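You operate a simulated robot arm through the tools that you are given. There is no shell and no other tool.

The job below is to be done with a simulated robot arm. You get a single attempt, and the scene is never put back.

## Task
Let air into the drum, drain the trap and switch the dryer off.
Fine: red air knob open till the display shows room pressure, shut again after the draining; drain beaker under the drain tubing; drain shut; black switch off last. Set down upright: drain beaker. Where these are worked on the way, their far stop is far enough and under half their travel is too little: red air knob.

It is judged by the outcome, as a careful person would: the job done as asked, and still so three seconds after it is handed in. It fails if anything else is knocked over, pushed out of place, dropped, spilled or broken.

## Robot
A 7-joint arm with a fingered hand, fixed in place. Base frame: the origin is at the foot of the arm, x ahead of it, y to its left, z up; the work surface is at about z = 800. Readings come in mm, degrees, newtons and seconds.
With the tool pointing down near the work surface it reaches from about 100 to 720 mm from the base axis. Its first joint turns from -69.0 to 172.0 degrees. Payload 3.4 kg.
The tool frame sits at the grasp point between the pads (the TCP): z along the fingers, y along the line on which they close. The tips reach 39 mm beyond it. Largest opening 180 mm; the body of the gripper starts 111 mm behind the TCP. The gripper is a hand of 3 fingers: y runs from the thumb to the fingers, the wrist lies at [0, 0, -262] in the tool frame, and closing takes about 1.5 s.
Orientation is told as [roll, pitch, yaw] about the base's x, y, z axes, in that order, counted from this pose: with the fingers straight down and closing along the base's y, the tool's x points along the base's -x, its y along +y and its z along -z.

## Interface
- The arm moves only by the tool arm_command. Its argument "commands" is a list of rows, each a list of 7 numbers: the shift along the tool's x, y, z in mm, then the turn, a rotation vector about the tool's x, y, z in degrees, then the opening, from 0 (shut) to 1 (fully open). In form: [[x, y, z, wx, wy, wz, hand], ...]. A call has 1 to 20 rows; each row shifts and turns the commanded pose from where the row before left it, along the tool's axes as they then stand. A row lasts 0.2 s, in which the tool goes at most 50 mm and 8.6 degrees; a call with a longer step from one row to the next is refused whole, and so is a gripper value outside its range. A pose out of reach is approached as far as the arm can. The call stops where the force on the tool passes 40 N (or 10 N more than at its start, if that is more) or the arm is blocked; 0.2 s more then pass. The fingers move at their own pace (about 72 mm/s each) and stop on an object; they squeeze with about 27 N. The grip force told is the motor's: it shows also when the fingers shut on nothing. Time passes only in rows, and 0.2 s behind the last, so rows that do not move let the fingers close. It gives the time, the measured TCP pose, the force on the tool (base axes), the opening and the grip force at its end, in the units of the frame above (readings bear some noise), with the torque about the TCP (base axes, N m) and any sound that the robot's microphone picked up, and new pictures: "pictures" is both (left out), scene, wrist or none.
- Cameras (640 x 400 px; columns grow to the right, rows downward): "scene" is fixed at [401.3, 651.5, 1622.2]; the picture's right is [-1.00, 0.01, 0.00], its down [0.01, 0.42, -0.91] and it looks along [-0.01, -0.91, -0.42] (base axes); focal length 373 px, centre (320, 200). "wrist" rides on the gripper at [63, -36, -128] in the tool frame; the picture's right is [0.50, 0.87, 0.00], its down [-0.75, 0.44, -0.49] and it looks along [-0.43, 0.25, 0.87] (tool axes); focal length 226 px, centre (320, 200). There is no depth. A picture from a camera that has moved, and an enlarged one, comes with that camera's place and axes in the base frame and with its lens.
- raise_lower(by): slides the trunk up (or, below 0, down) by that many mm; the arm rides with it, the base frame stays. It gives what a move gives, with no picture.
- preshape(shape): the hand has 3 fingers and takes this shape, open, in about a second: jaw (thumb against the fingers, like two jaws); tri (thumb and two fingers); tip (a fingertip pinch); poke (one finger out to press); point (the index stretched); flat (the hand flat); cup (the hand cupped); fist (a fist). The gripper value then closes the fingers along that shape, each until it touches; the sizes above hold for jaw. It gives what a move gives, with no picture.
- close_up(camera, box): a new picture of the part [left, top, right, bottom] of that camera's present view, enlarged. No time passes.
- close_job(): hands the job in; it is judged then, once.

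Nothing tells you positions but the pictures and the camera data. Unless the task says otherwise, let go and move clear before handing in.

The tools are called after ">>>" as a command line: name --pt "numbers of a row" for each row, then --argument value for the rest, lists and objects as JSON in quotes. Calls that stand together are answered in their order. arm_command: Moves the arm, as the interface text tells. Its arguments: {"type":"object","properties":{"commands":{"type":"array","items":{"type":"array","items":{"type":"number"}}},"pictures":{"type":"string","enum":["both","scene","wrist","none"]}},"required":["commands"]} The other tools are called the same way: raise_lower (by) slides the trunk up or down; preshape (shape) gives the hand a shape; close_up (camera, box) takes an enlarged picture of a part of a camera's view; close_job () hands the job in.

At the start:

```text
clock: 0.0
tcp_pos: [352.1, -492.6, 1352.9]
tcp_rot: [0.0, 0.2, 0.0]
contact_force: [-0.6, 0.2, 0.4]
ft_torque: [0.01, 0.0, 0.01]
grip_width: 180.1
grasp_force: 0.0
shape: jaw
trunk travel left (down, up): [-400.0, 142.0]
```

scene: 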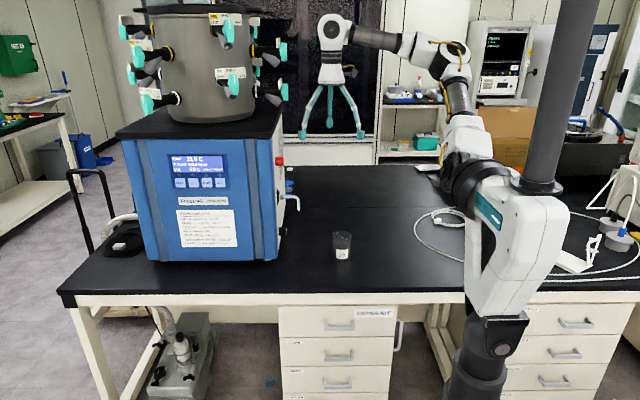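
wrist: 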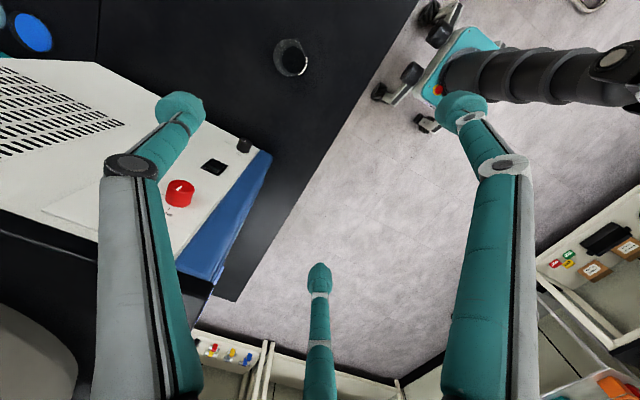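

I see a freeze dryer with a blue front on the bench, a beaker to its right, and a red knob and other fittings on its side panel. I'll look closer before moving.

>>> close_up --camera "scene" --box '[240, 130, 380, 270]'

>>> close_up --camera "scene" --box '[140, 140, 260, 260]'

>>> close_up --camera "wrist" --box '[0, 0, 360, 300]'

```text
2.86 times, centred on (310, 200) of scene
camera zoom: at [401.3, 651.5, 1622.2], right [-1.0, 0.01, 0.0], down [0.01, 0.42, -0.91], along [-0.01, -0.91, -0.42], focal length 1067 px, centre (349, 200)
```

zoom: 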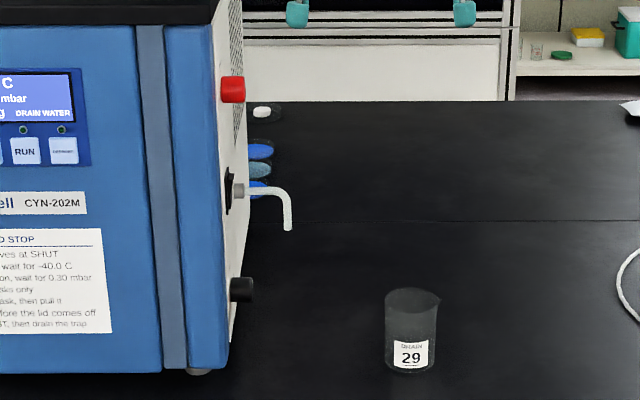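

```text
3.33 times, centred on (200, 200) of scene
camera zoom: at [401.3, 651.5, 1622.2], right [-1.0, 0.01, 0.0], down [0.01, 0.42, -0.91], along [-0.01, -0.91, -0.42], focal length 1245 px, centre (720, 200)
```

zoom: 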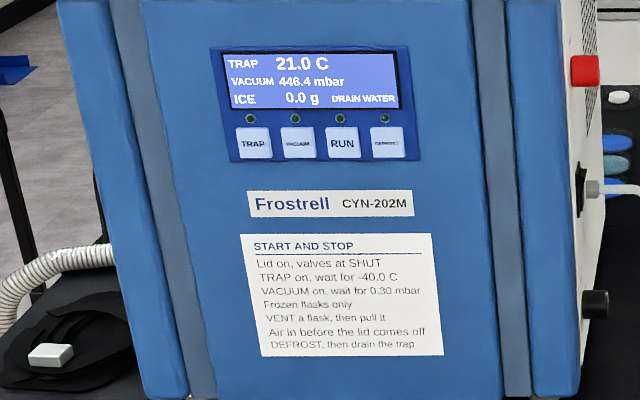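

```text
1.33 times, centred on (180, 150) of wrist
camera zoom: at [290.2, -529.1, 1482.2], right [-0.5, 0.87, 0.0], down [0.75, 0.43, 0.49], along [0.43, 0.25, -0.87], focal length 301 px, centre (507, 267)
```

zoom: 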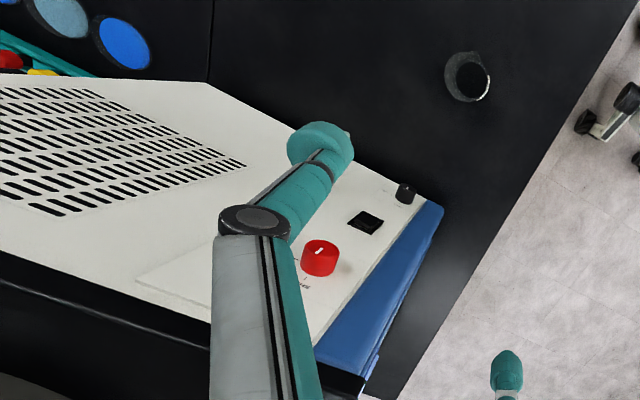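

The side panel faces the robot at about x=545. The red knob is near (533,-633,1184), a black square near (546,-632,1045), a black knob near (536,-618,900) and a tube further back near y=-710. The beaker is near (305,-590). I'll tilt the hand so the wrist camera can read the panel.

>>> arm_command --pt "12.4 -21.4 30 0 0 0 1" --pt "12.4 -21.4 30 0 0 0 1" --pt "12.4 -21.4 30 0 0 0 1" --pt "12.4 -21.4 30 0 0 0 1" --pt "12.4 -21.4 30 0 0 0 1" --pt "0 0 0 0 -7.5 0 1" --pt "0 0 0 0 -7.5 0 1" --pt "0 0 0 0 -7.5 0 1" --pt "0 0 0 0 -7.5 0 1" --pt "0 0 0 0 -7.5 0 1" --pt "0 0 0 0 -7.5 0 1"

```text
clock: 2.4
tcp_pos: [286.8, -593.6, 1208.1]
tcp_rot: [-0.4, -45.2, 0.2]
contact_force: [-0.1, 0.0, -0.4]
ft_torque: [0.0, 0.0, 0.0]
grip_width: 179.8
grasp_force: 0.1
shape: jaw
trunk travel left (down, up): [-400.0, 142.0]
camera wrist: at [152.4, -629.8, 1253.7], right [-0.35, 0.86, -0.36], down [0.18, 0.44, 0.88], along [0.92, 0.24, -0.31], focal length 226 px, centre (320, 200)
```

scene: 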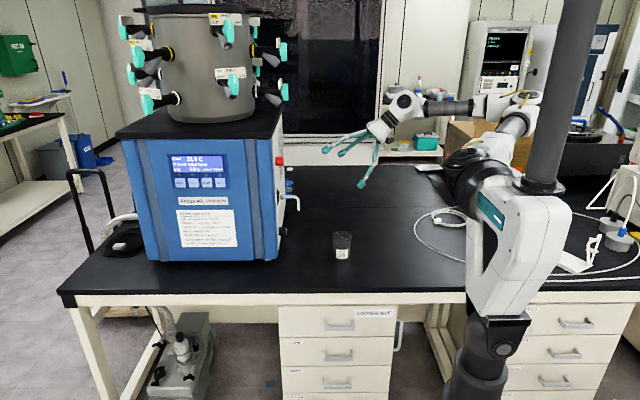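
wrist: 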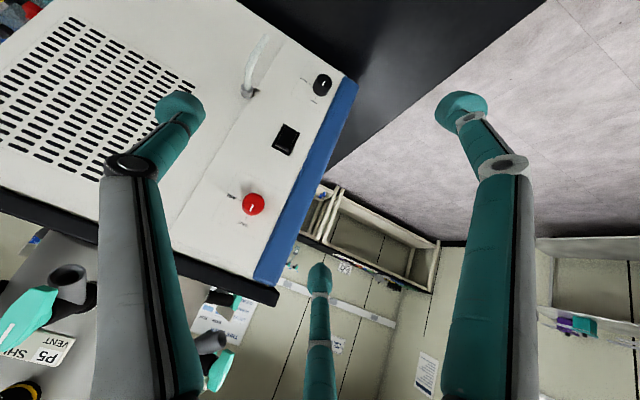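

>>> close_up --camera "wrist" --box '[200, 20, 360, 120]'

>>> close_up --camera "wrist" --box '[200, 110, 340, 250]'

```text
4.00 times, centred on (280, 70) of wrist
camera zoom: at [152.4, -629.8, 1253.7], right [-0.35, 0.86, -0.36], down [0.18, 0.44, 0.88], along [0.92, 0.24, -0.31], focal length 904 px, centre (480, 720)
```

zoom: 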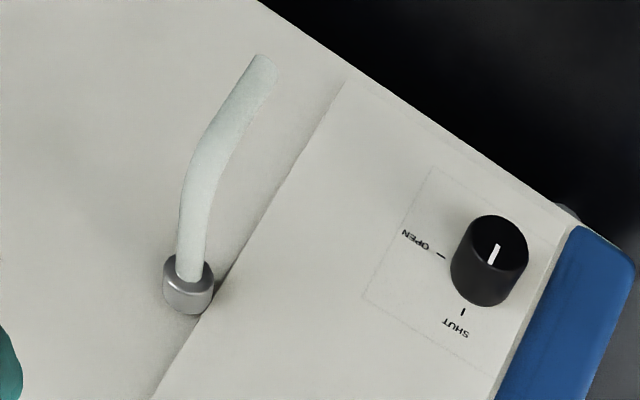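

```text
2.86 times, centred on (270, 180) of wrist
camera zoom: at [152.4, -629.8, 1253.7], right [-0.35, 0.86, -0.36], down [0.18, 0.44, 0.88], along [0.92, 0.24, -0.31], focal length 646 px, centre (463, 257)
```

zoom: 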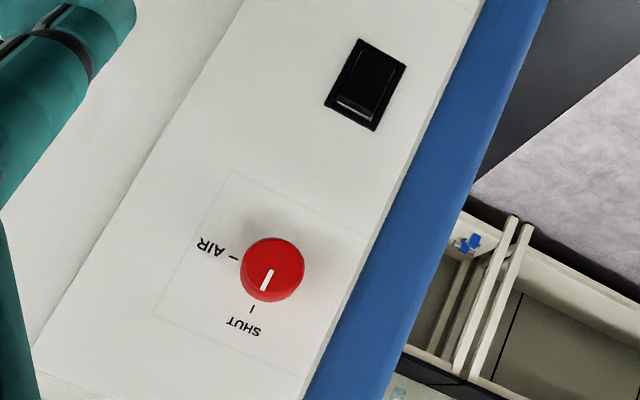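

The panel reads clearly: both knobs have SHUT at the top and AIR/OPEN 90° towards the rear. The switch is in between, and the tube outlet is near (475,-736,934). Next I'll see how the hand closes in free space.

>>> arm_command --pt "0 0 0 0 0 0 0.4" --pt "0 0 0 0 0 0 0.4" --pt "0 0 0 0 0 0 0.4" --pt "0 0 0 0 0 0 0.4" --pt "0 0 0 0 0 0 0.4" --pt "0 0 0 0 0 0 0.4"

>>> close_up --camera "wrist" --box '[250, 80, 350, 150]'

>>> arm_command --pt "0 0 0 0 0 0 0" --pt "0 0 0 0 0 0 0" --pt "0 0 0 0 0 0 0" --pt "0 0 0 0 0 0 0" --pt "0 0 0 0 0 0 0"

>>> close_up --camera "scene" --box '[300, 80, 460, 200]'

```text
clock: 3.8
tcp_pos: [288.1, -594.6, 1207.2]
tcp_rot: [-0.3, -45.1, 0.2]
contact_force: [0.8, 0.0, 0.1]
ft_torque: [0.02, -0.01, 0.04]
grip_width: 72.4
grasp_force: 0.1
shape: jaw
trunk travel left (down, up): [-400.0, 142.0]
camera wrist: at [153.7, -630.0, 1253.6], right [-0.35, 0.86, -0.36], down [0.18, 0.44, 0.88], along [0.92, 0.24, -0.31], focal length 226 px, centre (320, 200)
```

scene: 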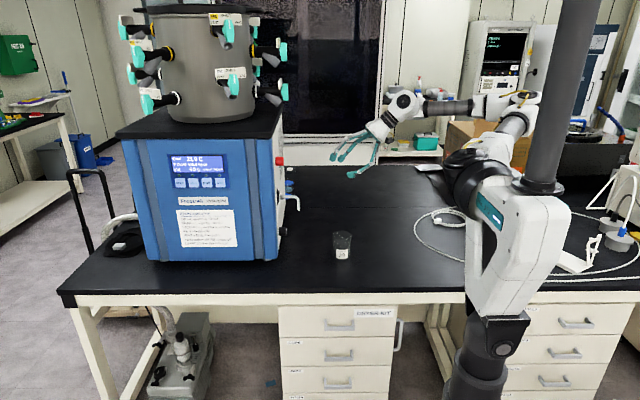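
wrist: 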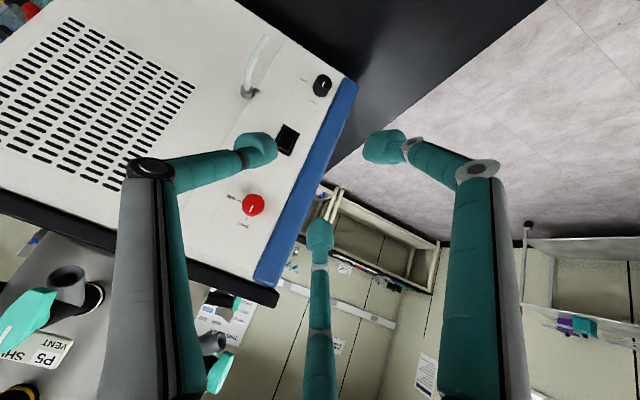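

```text
5.71 times, centred on (300, 115) of wrist
camera zoom: at [153.7, -630.0, 1253.6], right [-0.35, 0.86, -0.36], down [0.18, 0.44, 0.88], along [0.92, 0.24, -0.31], focal length 1292 px, centre (434, 686)
```

zoom: 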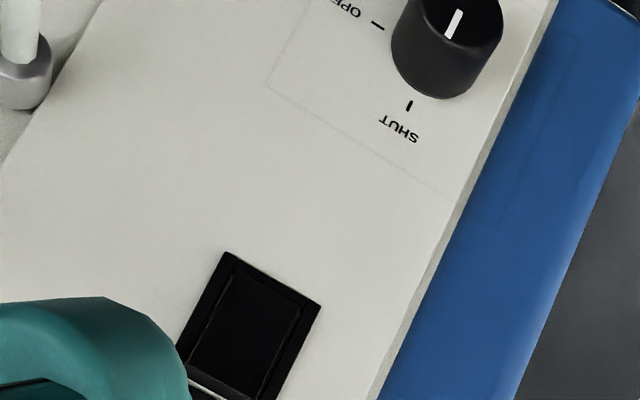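

```text
clock: 5.0
tcp_pos: [287.6, -594.8, 1208.6]
tcp_rot: [-0.4, -45.0, 0.2]
contact_force: [0.4, 0.2, -0.9]
ft_torque: [0.03, -0.04, 0.0]
grip_width: 0.1
grasp_force: 26.1
shape: jaw
trunk travel left (down, up): [-400.0, 142.0]
camera wrist: at [153.7, -630.0, 1253.6], right [-0.35, 0.86, -0.36], down [0.18, 0.44, 0.88], along [0.92, 0.24, -0.31], focal length 226 px, centre (320, 200)
```

scene: 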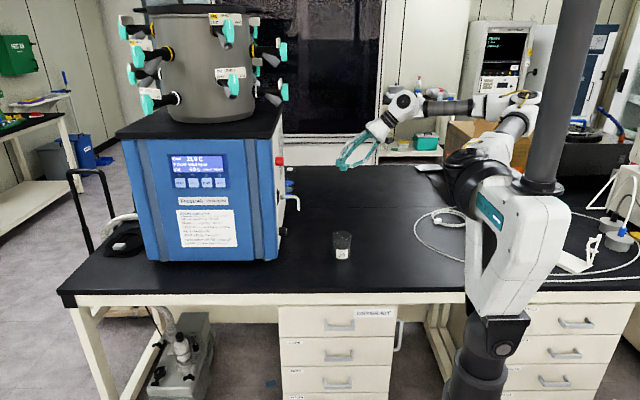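
wrist: 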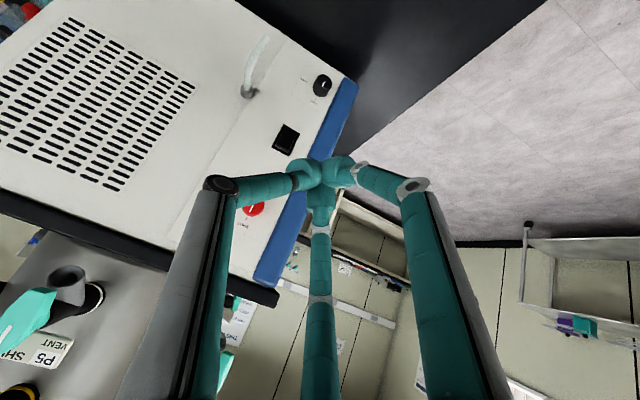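

```text
3.33 times, centred on (380, 140) of scene
camera zoom: at [401.3, 651.5, 1622.2], right [-1.0, 0.01, 0.0], down [0.01, 0.42, -0.91], along [-0.01, -0.91, -0.42], focal length 1245 px, centre (120, 400)
```

zoom: 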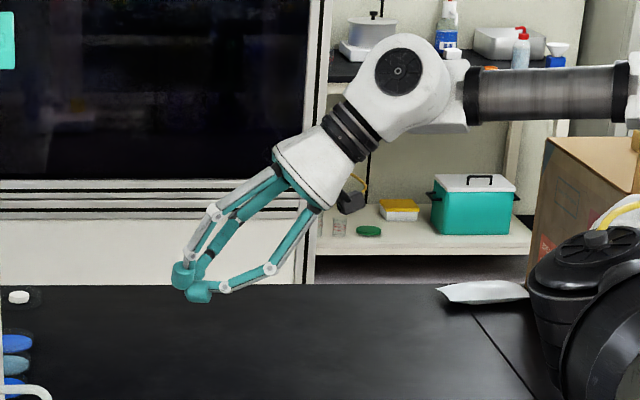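

The hand closes as a three-jaw chuck, with its fingers 120° apart and the tips meeting about 39 mm beyond the TCP. I'll check the other shapes for gripping the beaker and pressing.

>>> preshape --shape "tip"

>>> close_up --camera "wrist" --box '[0, 0, 640, 400]'

>>> close_up --camera "scene" --box '[300, 80, 460, 200]'

>>> preshape --shape "poke"

>>> close_up --camera "wrist" --box '[0, 0, 640, 400]'

>>> close_up --camera "scene" --box '[300, 80, 460, 200]'

>>> preshape --shape "cup"

>>> close_up --camera "wrist" --box '[0, 0, 640, 400]'

>>> preshape --shape "tri"

>>> close_up --camera "wrist" --box '[0, 0, 640, 400]'

```text
clock: 5.9
tcp_pos: [286.9, -593.6, 1206.1]
tcp_rot: [-0.2, -45.0, 0.2]
contact_force: [0.4, -0.7, 0.1]
ft_torque: [0.01, 0.01, 0.01]
grip_width: 179.8
grasp_force: 0.1
shape: tip
trunk travel left (down, up): [-400.0, 142.0]
```

```text
1.00 times, centred on (320, 200) of wrist (not enlarged: the box is as wide or as high as the picture)
camera zoom: at [153.7, -630.0, 1253.6], right [-0.35, 0.86, -0.36], down [0.18, 0.44, 0.88], along [0.92, 0.24, -0.31], focal length 226 px, centre (320, 200)
```

zoom: 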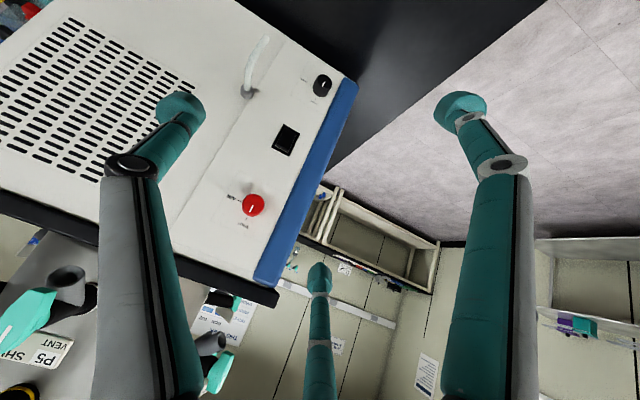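

```text
3.33 times, centred on (380, 140) of scene
camera zoom: at [401.3, 651.5, 1622.2], right [-1.0, 0.01, 0.0], down [0.01, 0.42, -0.91], along [-0.01, -0.91, -0.42], focal length 1245 px, centre (120, 400)
```

zoom: 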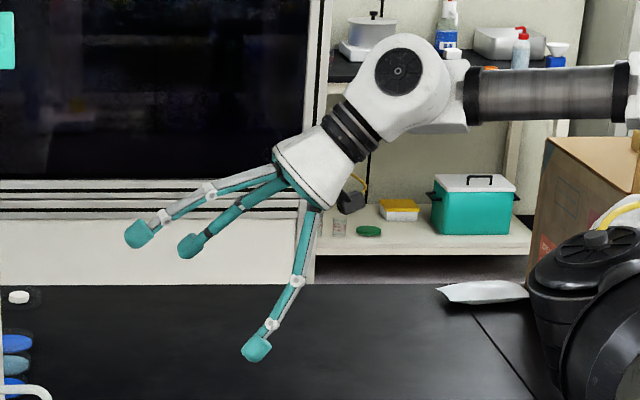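

```text
clock: 6.8
tcp_pos: [286.9, -593.8, 1207.8]
tcp_rot: [-0.2, -45.0, 0.2]
contact_force: [0.7, -0.3, 0.6]
ft_torque: [-0.02, 0.01, 0.0]
grip_width: 0.0
grasp_force: 0.1
shape: poke
trunk travel left (down, up): [-400.0, 142.0]
```

```text
1.00 times, centred on (320, 200) of wrist (not enlarged: the box is as wide or as high as the picture)
camera zoom: at [153.7, -630.0, 1253.6], right [-0.35, 0.86, -0.36], down [0.18, 0.44, 0.88], along [0.92, 0.24, -0.31], focal length 226 px, centre (320, 200)
```

zoom: 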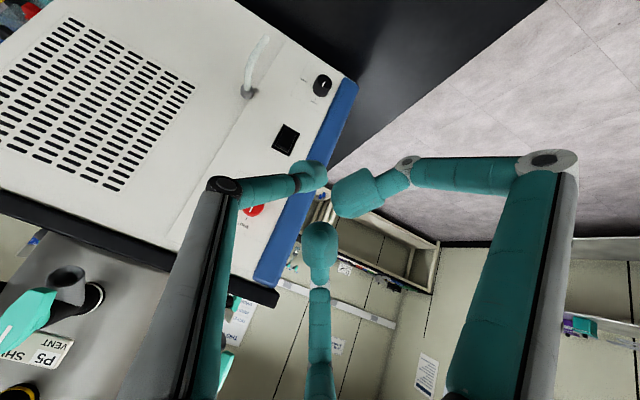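

```text
3.33 times, centred on (380, 140) of scene
camera zoom: at [401.3, 651.5, 1622.2], right [-1.0, 0.01, 0.0], down [0.01, 0.42, -0.91], along [-0.01, -0.91, -0.42], focal length 1245 px, centre (120, 400)
```

zoom: 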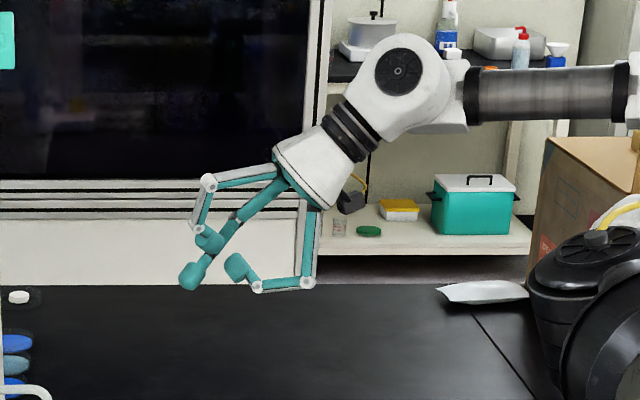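

```text
clock: 7.7
tcp_pos: [287.8, -594.3, 1207.2]
tcp_rot: [-0.2, -45.0, 0.2]
contact_force: [-0.1, -0.2, -0.1]
ft_torque: [0.02, -0.02, -0.01]
grip_width: 59.9
grasp_force: 0.1
shape: cup
trunk travel left (down, up): [-400.0, 142.0]
```

```text
1.00 times, centred on (320, 200) of wrist (not enlarged: the box is as wide or as high as the picture)
camera zoom: at [153.7, -630.0, 1253.6], right [-0.35, 0.86, -0.36], down [0.18, 0.44, 0.88], along [0.92, 0.24, -0.31], focal length 226 px, centre (320, 200)
```

zoom: 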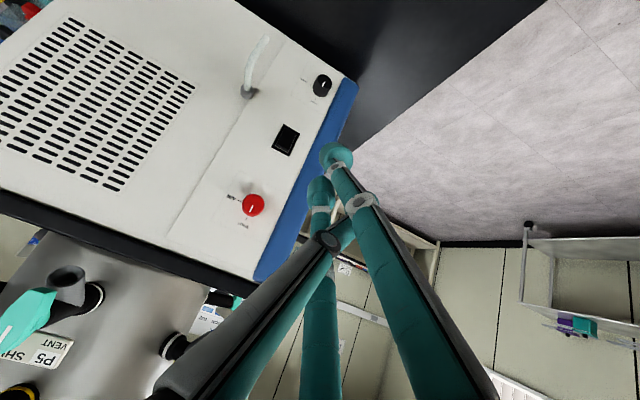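

```text
clock: 8.6
tcp_pos: [287.4, -594.6, 1206.8]
tcp_rot: [-0.3, -45.0, 0.2]
contact_force: [-0.8, -0.2, 0.4]
ft_torque: [-0.01, 0.02, -0.04]
grip_width: 180.0
grasp_force: 0.1
shape: tri
trunk travel left (down, up): [-400.0, 142.0]
```

```text
1.00 times, centred on (320, 200) of wrist (not enlarged: the box is as wide or as high as the picture)
camera zoom: at [153.7, -630.0, 1253.6], right [-0.35, 0.86, -0.36], down [0.18, 0.44, 0.88], along [0.92, 0.24, -0.31], focal length 226 px, centre (320, 200)
```

zoom: 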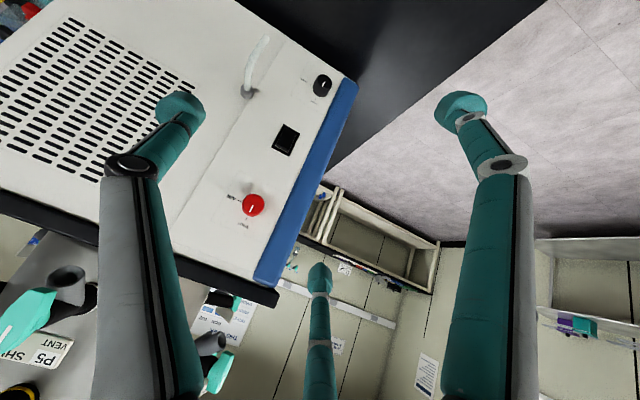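

The shapes are clear now: jaw is a three-jaw chuck, and poke extends the thumb along the tool axis. I'll go horizontal in front of the red knob with a partly open jaw.

>>> preshape --shape "jaw"

>>> arm_command --pt "0 0 0 0 -7.5 0 0.5" --pt "0 0 0 0 -7.5 0 0.5" --pt "0 0 0 0 -7.5 0 0.5" --pt "0 0 0 0 -7.5 0 0.5" --pt "0 0 0 0 -7.5 0 0.5" --pt "0 0 0 0 -7.5 0 0.5" --pt "5.7 -9.7 25 0 0 0 0.5" --pt "5.7 -9.7 25 0 0 0 0.5" --pt "5.7 -9.7 25 0 0 0 0.5" --pt "5.7 -9.7 25 0 0 0 0.5" --pt "0 0 25 0 0 0 0.5" --pt "0 0 0 0 0 0 0.5"

```text
clock: 9.5
tcp_pos: [286.5, -593.3, 1207.1]
tcp_rot: [-0.3, -45.0, 0.3]
contact_force: [-0.6, -0.4, 0.0]
ft_torque: [0.02, 0.0, -0.01]
grip_width: 180.1
grasp_force: 0.0
shape: jaw
trunk travel left (down, up): [-400.0, 142.0]
```

```text
clock: 12.1
tcp_pos: [428.6, -600.7, 1209.3]
tcp_rot: [-5.4, -85.7, 11.7]
contact_force: [-0.4, 0.3, -0.1]
ft_torque: [0.01, 0.02, 0.01]
grip_width: 90.3
grasp_force: 0.1
shape: jaw
out of reach, approached as far as the arm can: row 4, 5, 6
trunk travel left (down, up): [-400.0, 142.0]
camera wrist: at [301.8, -650.7, 1156.9], right [-0.13, 0.85, -0.5], down [-0.48, 0.39, 0.78], along [0.87, 0.34, 0.36], focal length 226 px, centre (320, 200)
```

scene: 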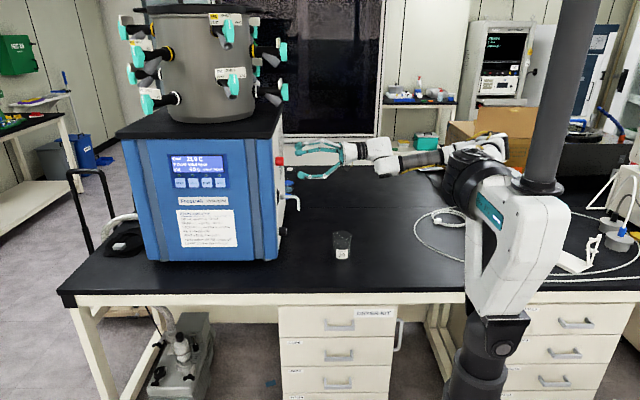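
wrist: 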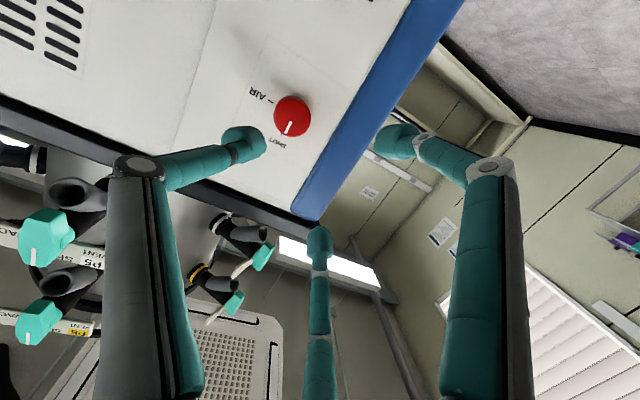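

The wrist hit a limit for a moment and left the tool about 7° off. I'll correct the tilt and line up on the red knob axis at about (y=-633, z=1184).

>>> arm_command --pt "0 0 0 6.3 -4.3 0.6 0.45" --pt "8 -11 7 0 0 0 0.45" --pt "8 -11 7 0 0 0 0.45" --pt "9 -10 7 0 0 0 0.45" --pt "0 0 0 0 0 0 0.45"

```text
clock: 13.3
tcp_pos: [450.0, -631.8, 1184.3]
tcp_rot: [-169.9, -89.7, 169.9]
contact_force: [0.1, -0.3, -1.1]
ft_torque: [0.01, -0.02, -0.02]
grip_width: 81.7
grasp_force: 0.0
shape: jaw
trunk travel left (down, up): [-400.0, 142.0]
camera wrist: at [322.8, -667.4, 1121.5], right [0.0, 0.87, -0.5], down [-0.49, 0.44, 0.75], along [0.87, 0.25, 0.43], focal length 226 px, centre (320, 200)
```

scene: 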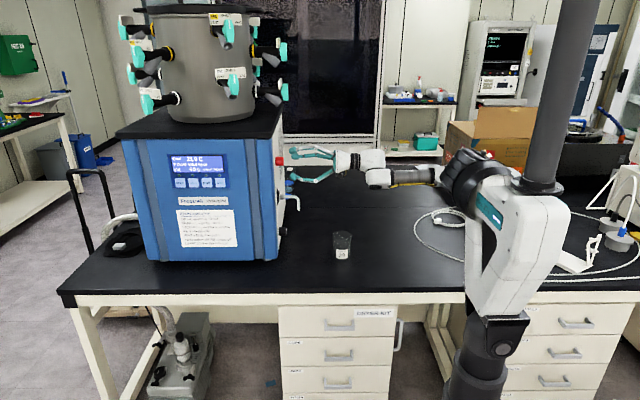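
wrist: 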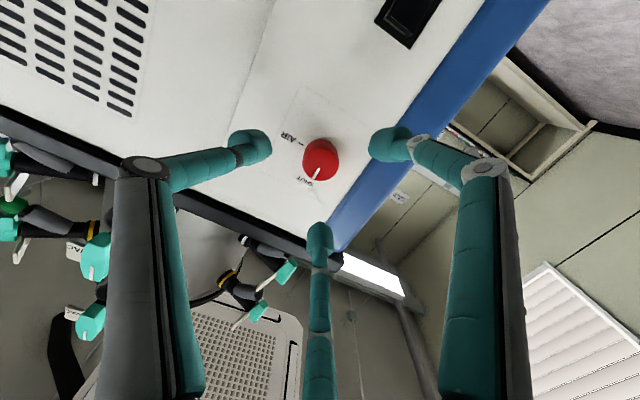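

The tool is square to the panel with the knob dead ahead. I'll test in free space whether the wrist can roll +90° before gripping.

>>> arm_command --pt "2 0 0 0 0 8.5 0.45" --pt "0 0 0 0 0 8.5 0.45" --pt "0 0 0 0 0 8.5 0.45" --pt "0 0 0 0 0 8.5 0.45" --pt "0 0 0 0 0 8.5 0.45" --pt "0 0 0 0 0 8.5 0.45" --pt "0 0 0 0 0 8.5 0.45" --pt "0 0 0 0 0 8.5 0.45" --pt "0 0 0 0 0 8.5 0.45" --pt "0 0 0 0 0 8.5 0.45" --pt "0 0 0 0 0 8.5 0.45" --pt "0 0 0 0 0 0 0.45"

```text
clock: 15.9
tcp_pos: [450.2, -630.4, 1183.7]
tcp_rot: [90.1, 3.6, -90.1]
contact_force: [0.8, 0.2, -1.2]
ft_torque: [0.01, 0.02, -0.01]
grip_width: 81.4
grasp_force: 0.2
shape: jaw
trunk travel left (down, up): [-400.0, 142.0]
camera wrist: at [322.2, -566.8, 1150.3], right [0.0, 0.45, 0.9], down [-0.49, -0.78, 0.39], along [0.87, -0.44, 0.22], focal length 226 px, centre (320, 200)
```

scene: 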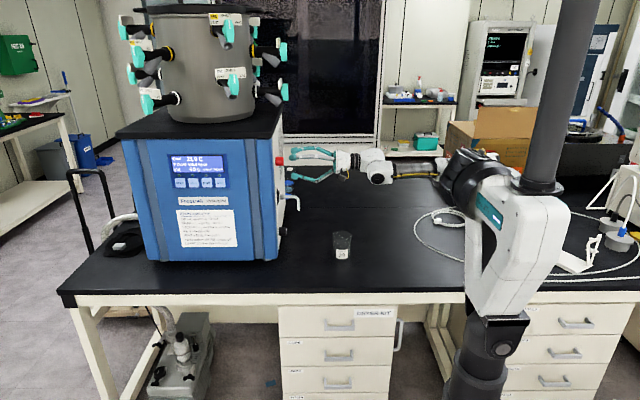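
wrist: 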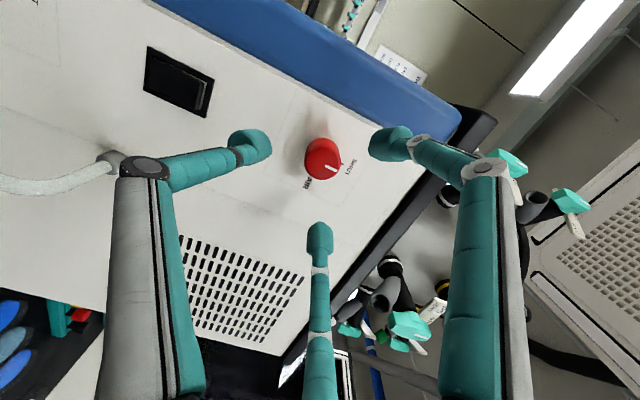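

The full roll is reachable. I'll roll back, advance over the knob, and check before closing.

>>> arm_command --pt "0 0 0 0 0 -8.5 0.45" --pt "0 0 0 0 0 -8.5 0.45" --pt "0 0 0 0 0 -8.5 0.45" --pt "0 0 0 0 0 -8.5 0.45" --pt "0 0 0 0 0 -8.5 0.45" --pt "0 0 0 0 0 -8.5 0.45" --pt "0 0 0 0 0 -8.5 0.45" --pt "0 0 0 0 0 -8.5 0.45" --pt "0 0 0 0 0 -8.5 0.45" --pt "0 0 0 0 0 -8.5 0.45" --pt "0 0 0 0 0 -8.5 0.45" --pt "0 0 12 0 0 0 0.45" --pt "0 0 12 0 0 0 0.45" --pt "0 0 12 0 0 0 0.45" --pt "0 0 10 0 0 0 0.45" --pt "0 0 4 0 0 0 0.45" --pt "0 0 0 0 0 0 0.45"

>>> close_up --camera "scene" --box '[260, 130, 360, 200]'

```text
clock: 19.5
tcp_pos: [500.6, -630.6, 1182.6]
tcp_rot: [-164.5, -89.9, 164.5]
contact_force: [-0.3, 0.4, -1.0]
ft_torque: [-0.02, 0.0, -0.03]
grip_width: 81.7
grasp_force: 0.1
shape: jaw
trunk travel left (down, up): [-400.0, 142.0]
camera wrist: at [373.7, -667.4, 1119.8], right [0.0, 0.87, -0.5], down [-0.49, 0.44, 0.75], along [0.87, 0.25, 0.43], focal length 226 px, centre (320, 200)
```

scene: 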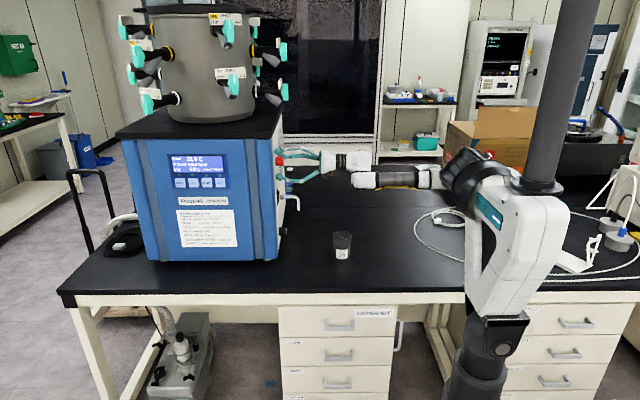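
wrist: 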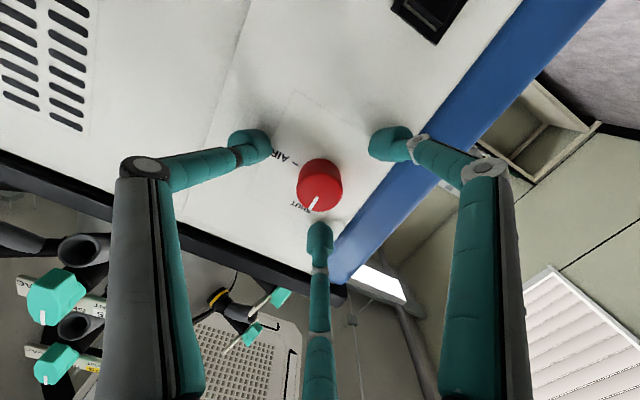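

```text
5.71 times, centred on (310, 165) of scene
camera zoom: at [401.3, 651.5, 1622.2], right [-1.0, 0.01, 0.0], down [0.01, 0.42, -0.91], along [-0.01, -0.91, -0.42], focal length 2134 px, centre (377, 400)
```

zoom: 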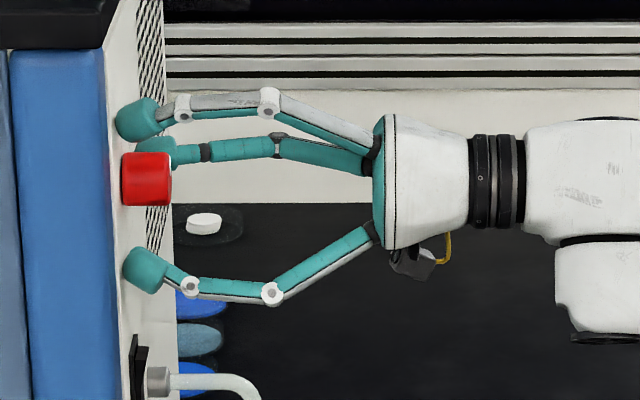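

The fingertips surround the knob and sit just off the panel. I'll back off 5 mm and close on it.

>>> arm_command --pt "0 0 -5 0 0 0 0.45" --pt "0 0 0 0 0 0 0.2" --pt "0 0 0 0 0 0 0.1" --pt "0 0 0 0 0 0 0" --pt "0 0 0 0 0 0 0" --pt "0 0 0 0 0 0 0"

>>> close_up --camera "scene" --box '[260, 130, 360, 200]'

```text
clock: 20.9
tcp_pos: [495.9, -630.3, 1182.3]
tcp_rot: [-166.0, -89.9, 165.9]
contact_force: [0.8, 1.2, -1.2]
ft_torque: [0.03, 0.01, 0.03]
grip_width: 27.3
grasp_force: 27.0
shape: jaw
trunk travel left (down, up): [-400.0, 142.0]
camera wrist: at [368.6, -667.2, 1119.7], right [0.0, 0.87, -0.5], down [-0.49, 0.44, 0.75], along [0.87, 0.25, 0.43], focal length 226 px, centre (320, 200)
```

scene: 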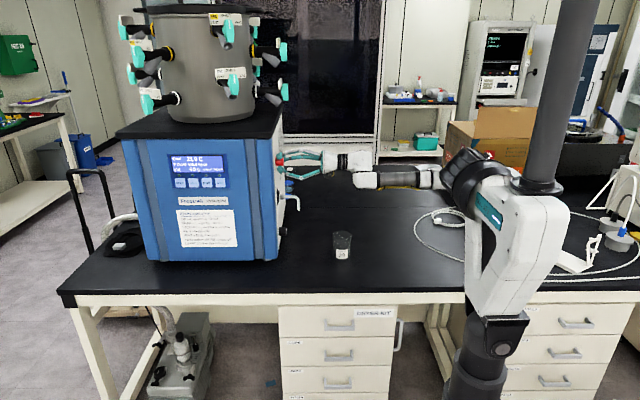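
wrist: 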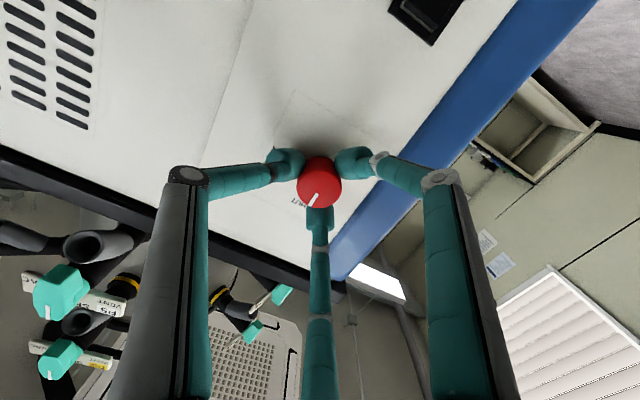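

```text
5.71 times, centred on (310, 165) of scene
camera zoom: at [401.3, 651.5, 1622.2], right [-1.0, 0.01, 0.0], down [0.01, 0.42, -0.91], along [-0.01, -0.91, -0.42], focal length 2134 px, centre (377, 400)
```

zoom: 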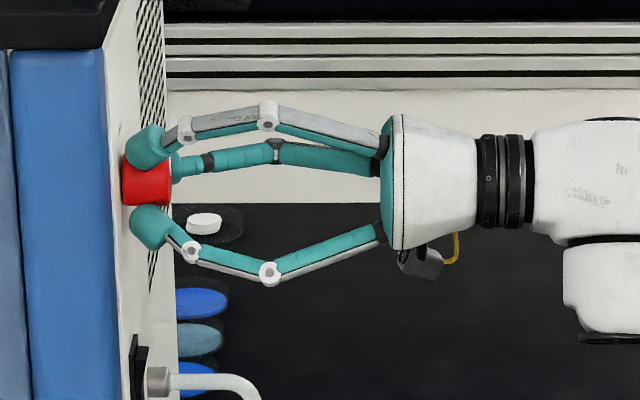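

The knob is held squarely. I'll turn it +85° towards AIR.

>>> arm_command --pt "0 0 0 0 0 8.5 0" --pt "0 0 0 0 0 8.5 0" --pt "0 0 0 0 0 8.5 0" --pt "0 0 0 0 0 8.5 0" --pt "0 0 0 0 0 8.5 0" --pt "0 0 0 0 0 8.5 0" --pt "0 0 0 0 0 8.5 0" --pt "0 0 0 0 0 8.5 0" --pt "0 0 0 0 0 8.5 0" --pt "0 0 0 0 0 8.5 0" --pt "0 0 0 0 0 3 0" --pt "0 0 0 0 0 0 0"

>>> close_up --camera "scene" --box '[160, 145, 240, 195]'

```text
clock: 23.5
tcp_pos: [495.5, -630.3, 1183.3]
tcp_rot: [90.1, -1.9, -90.0]
contact_force: [4.6, 3.6, 5.0]
ft_torque: [-0.02, -0.14, 0.13]
grip_width: 25.7
grasp_force: 26.9
shape: jaw
trunk travel left (down, up): [-400.0, 142.0]
camera wrist: at [368.4, -569.2, 1144.7], right [0.0, 0.53, 0.85], down [-0.49, -0.74, 0.46], along [0.87, -0.42, 0.26], focal length 226 px, centre (320, 200)
```

scene: 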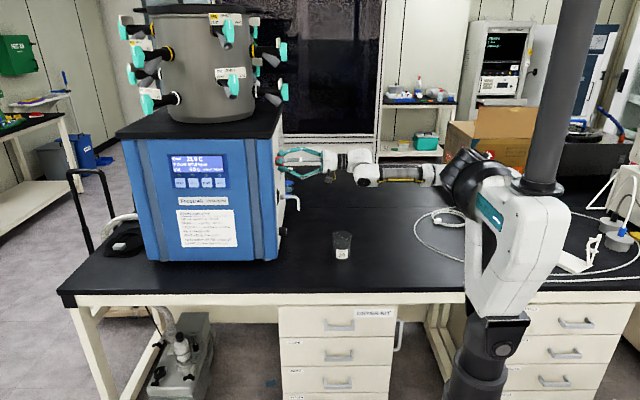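
wrist: 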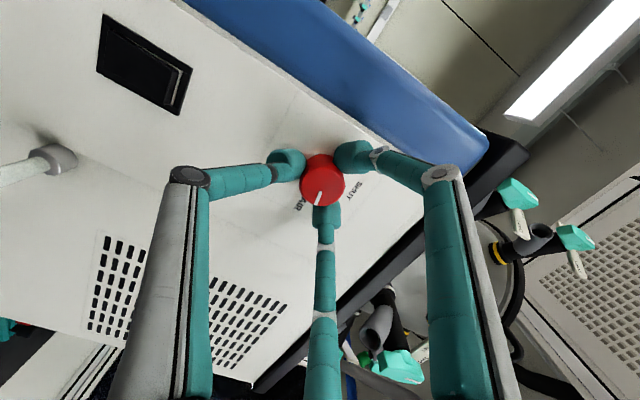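

```text
8.00 times, centred on (200, 170) of scene
camera zoom: at [401.3, 651.5, 1622.2], right [-1.0, 0.01, 0.0], down [0.01, 0.42, -0.91], along [-0.01, -0.91, -0.42], focal length 2987 px, centre (1280, 440)
```

zoom: 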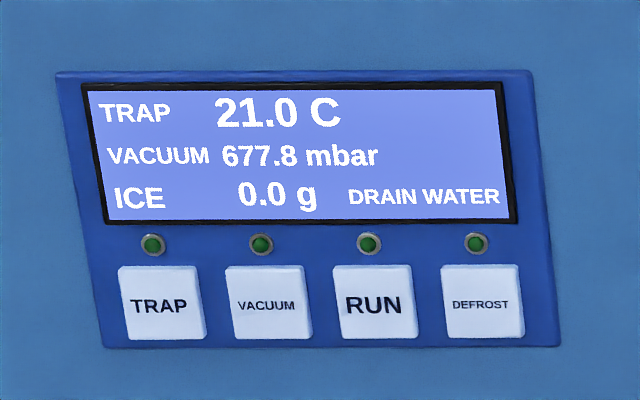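

The pointer is at AIR and the pressure is climbing (677.8 mbar). I'll release and back off, then watch the display.

>>> arm_command --pt "0 0 0 0 0 0 0.45" --pt "0 0 0 0 0 0 0.45" --pt "0 0 0 0 0 0 0.45" --pt "0 0 -15 0 0 0 0.45" --pt "0 0 -20 0 0 0 0.45" --pt "0 0 -25 0 0 0 0.45" --pt "0 0 -25 0 0 0 0.45" --pt "0 0 -25 0 0 0 0.45" --pt "0 0 -25 0 0 0 0.45"

>>> close_up --camera "scene" --box '[160, 145, 240, 195]'

>>> close_up --camera "wrist" --box '[240, 80, 400, 180]'

>>> close_up --camera "scene" --box '[270, 160, 370, 270]'

```text
clock: 25.5
tcp_pos: [358.5, -630.5, 1184.9]
tcp_rot: [90.2, -2.0, -90.0]
contact_force: [0.4, 0.3, 0.3]
ft_torque: [0.05, 0.03, 0.0]
grip_width: 80.6
grasp_force: 0.1
shape: jaw
trunk travel left (down, up): [-400.0, 142.0]
camera wrist: at [231.4, -569.3, 1145.0], right [0.0, 0.53, 0.85], down [-0.49, -0.74, 0.46], along [0.87, -0.42, 0.27], focal length 226 px, centre (320, 200)
```

scene: 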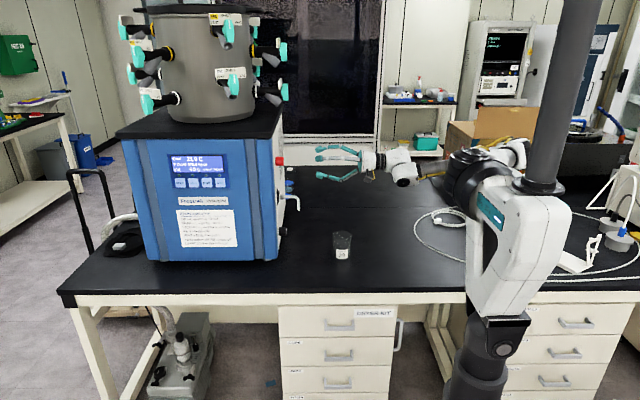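
wrist: 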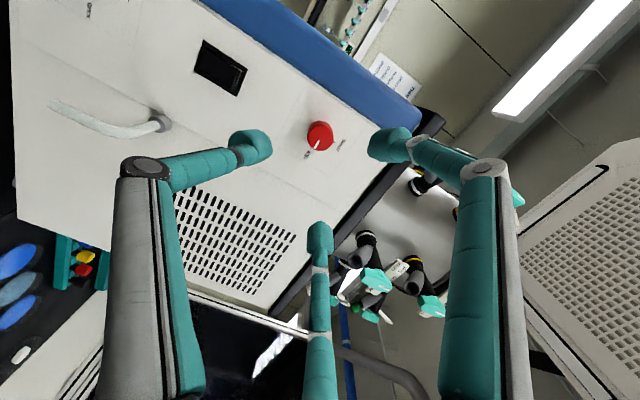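

```text
8.00 times, centred on (200, 170) of scene
camera zoom: at [401.3, 651.5, 1622.2], right [-1.0, 0.01, 0.0], down [0.01, 0.42, -0.91], along [-0.01, -0.91, -0.42], focal length 2987 px, centre (1280, 440)
```

zoom: 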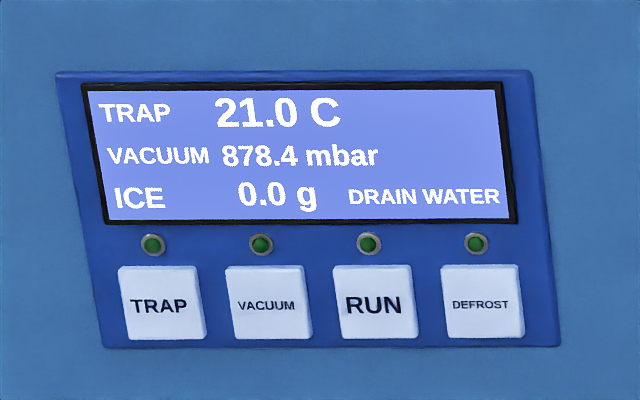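

```text
4.00 times, centred on (320, 130) of wrist
camera zoom: at [231.4, -569.3, 1145.0], right [0.0, 0.53, 0.85], down [-0.49, -0.74, 0.46], along [0.87, -0.42, 0.27], focal length 904 px, centre (320, 480)
```

zoom: 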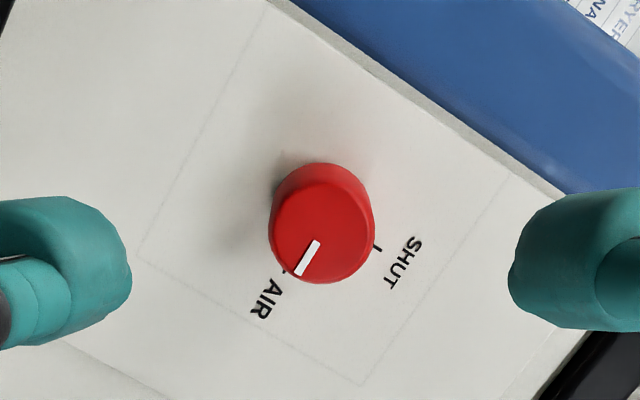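

```text
3.64 times, centred on (320, 215) of scene
camera zoom: at [401.3, 651.5, 1622.2], right [-1.0, 0.01, 0.0], down [0.01, 0.42, -0.91], along [-0.01, -0.91, -0.42], focal length 1358 px, centre (320, 146)
```

zoom: 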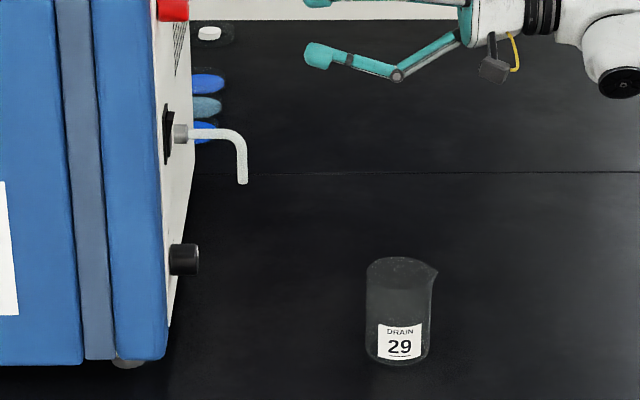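

The drum is at 878 mbar and rising. The beaker stands near (305,-602) and the tube outlet is confirmed at (475,-736,934). The hand can't fit over the beaker under the tube, so I'll push the beaker there low down with two fingertips. First I'll orient behind it.

>>> arm_command --pt "0 0 0 0 -7.66 2 0.3" --pt "0 0 0 0 -7.66 0 0.3" --pt "0 0 0 0 -7.66 0 0.3" --pt "0 0 0 0 -7.66 0 0.3" --pt "0 0 0 0 -7.66 0 0.3" --pt "0 0 0 7.5 0 0 0.3" --pt "0 0 0 7.5 0 0 0.3" --pt "0 0 0 7.5 0 0 0.3" --pt "0 0 0 7.5 0 0 0.3" --pt "0 0 0 7.5 0 0 0.3" --pt "0 0 0 7.5 0 0 0.3" --pt "-2 -21.5 -21.5 0 0 0 0.3" --pt "-2 -21.5 -21.5 0 0 0 0.3" --pt "-2 -21.5 -21.5 0 0 0 0.3" --pt "-2 -21.5 -21.5 0 0 0 0.3" --pt "-2 -21.5 -21.5 0 0 0 0.3" --pt "-2 -21.5 -21.5 0 0 0 0.3" --pt "0 0 0 0 0 0 0.3"

>>> close_up --camera "scene" --box '[160, 145, 240, 195]'

```text
clock: 29.3
tcp_pos: [246.2, -636.8, 1195.2]
tcp_rot: [43.9, 0.0, -123.5]
contact_force: [0.7, 0.7, 0.8]
ft_torque: [-0.01, 0.0, -0.01]
grip_width: 54.2
grasp_force: 0.1
shape: jaw
out of reach, approached as far as the arm can: row 2, 3, 13, 14, 15, 16, 17
trunk travel left (down, up): [-400.0, 142.0]
camera wrist: at [186.3, -521.5, 1262.8], right [0.8, 0.07, 0.6], down [-0.44, -0.61, 0.66], along [0.42, -0.79, -0.46], focal length 226 px, centre (320, 200)
```

scene: 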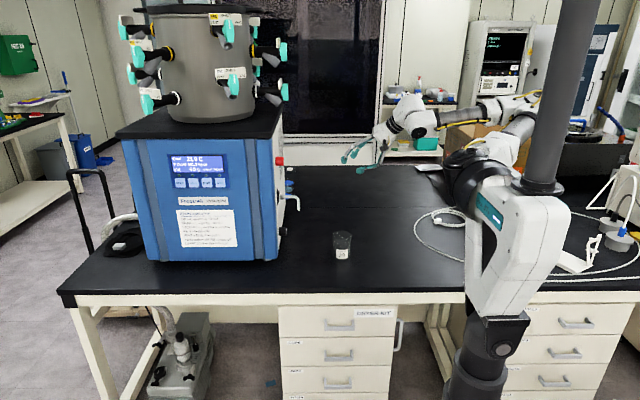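
wrist: 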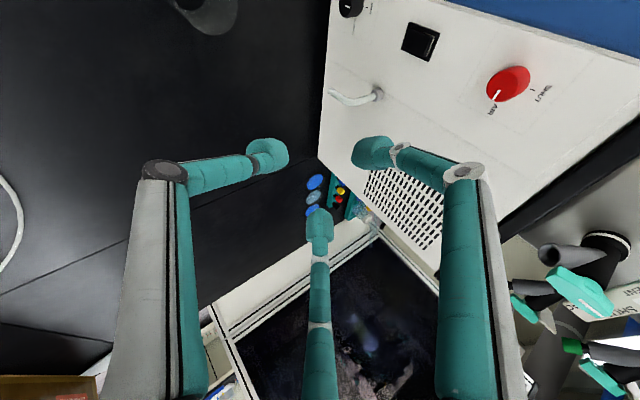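

```text
8.00 times, centred on (200, 170) of scene
camera zoom: at [401.3, 651.5, 1622.2], right [-1.0, 0.01, 0.0], down [0.01, 0.42, -0.91], along [-0.01, -0.91, -0.42], focal length 2987 px, centre (1280, 440)
```

zoom: 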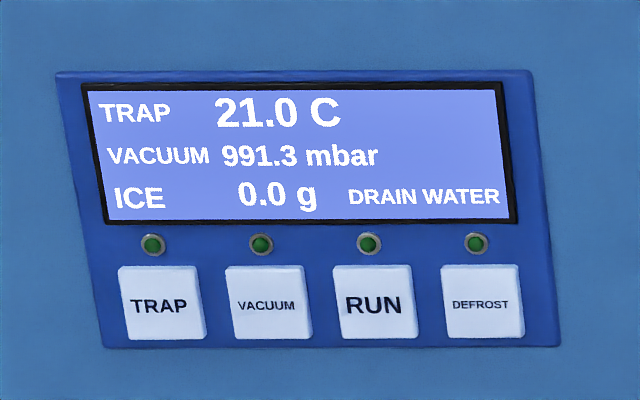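

The arm can't pull in that close at this height; the display is nearly at room pressure (991). I'll descend part way first, still above beaker height, and see whether the reach improves lower down.

>>> arm_command --pt "0 -27.7 28.8 0 0 0 0.3" --pt "0 -27.7 28.8 0 0 0 0.3" --pt "0 -27.7 28.8 0 0 0 0.3" --pt "0 -27.7 28.8 0 0 0 0.3" --pt "0 -27.7 28.8 0 0 0 0.3" --pt "20 -9 -9 0 0 0 0.3" --pt "20 -9 -9 0 0 0 0.3" --pt "20 -9 -9 0 0 0 0.3" --pt "0 0 0 0 0 0 0.3"

>>> close_up --camera "scene" --box '[260, 100, 460, 270]'

```text
clock: 31.3
tcp_pos: [249.4, -569.8, 997.4]
tcp_rot: [44.0, 0.0, -123.6]
contact_force: [-0.7, -1.1, -0.8]
ft_torque: [-0.01, -0.01, 0.0]
grip_width: 54.3
grasp_force: 0.1
shape: jaw
out of reach, approached as far as the arm can: row 1
trunk travel left (down, up): [-400.0, 142.0]
camera wrist: at [188.7, -455.0, 1063.4], right [0.8, 0.07, 0.6], down [-0.44, -0.61, 0.66], along [0.42, -0.79, -0.45], focal length 226 px, centre (320, 200)
```

scene: 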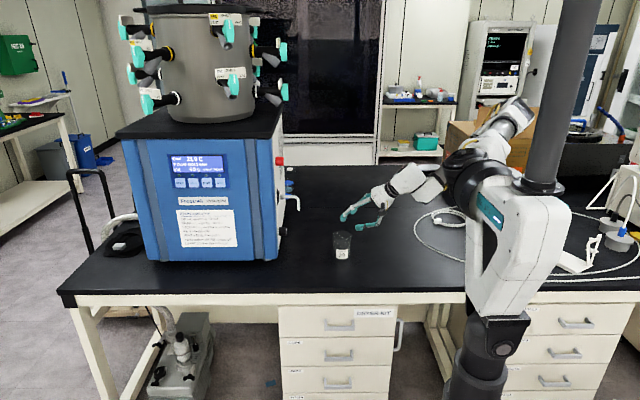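
wrist: 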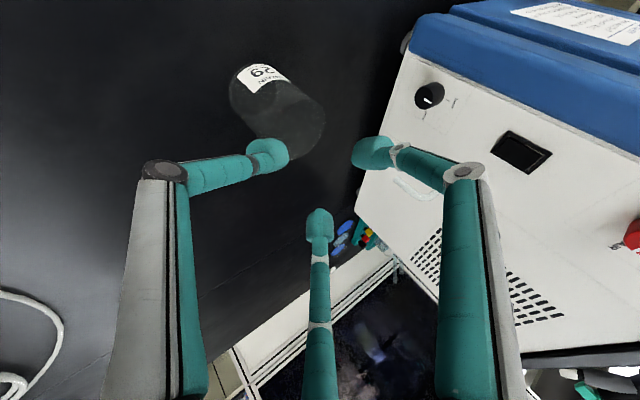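

```text
2.35 times, centred on (360, 185) of scene
camera zoom: at [401.3, 651.5, 1622.2], right [-1.0, 0.01, 0.0], down [0.01, 0.42, -0.91], along [-0.01, -0.91, -0.42], focal length 879 px, centre (226, 235)
```

zoom: 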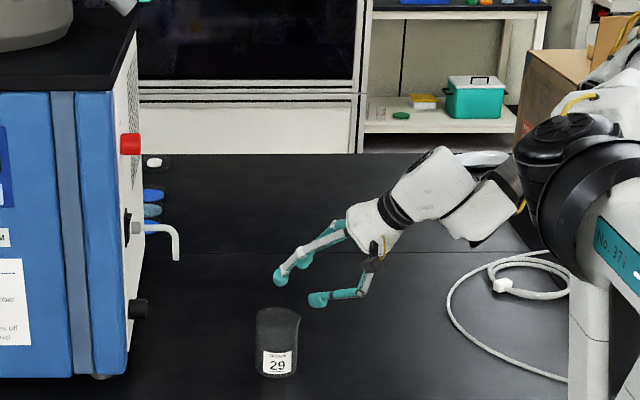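

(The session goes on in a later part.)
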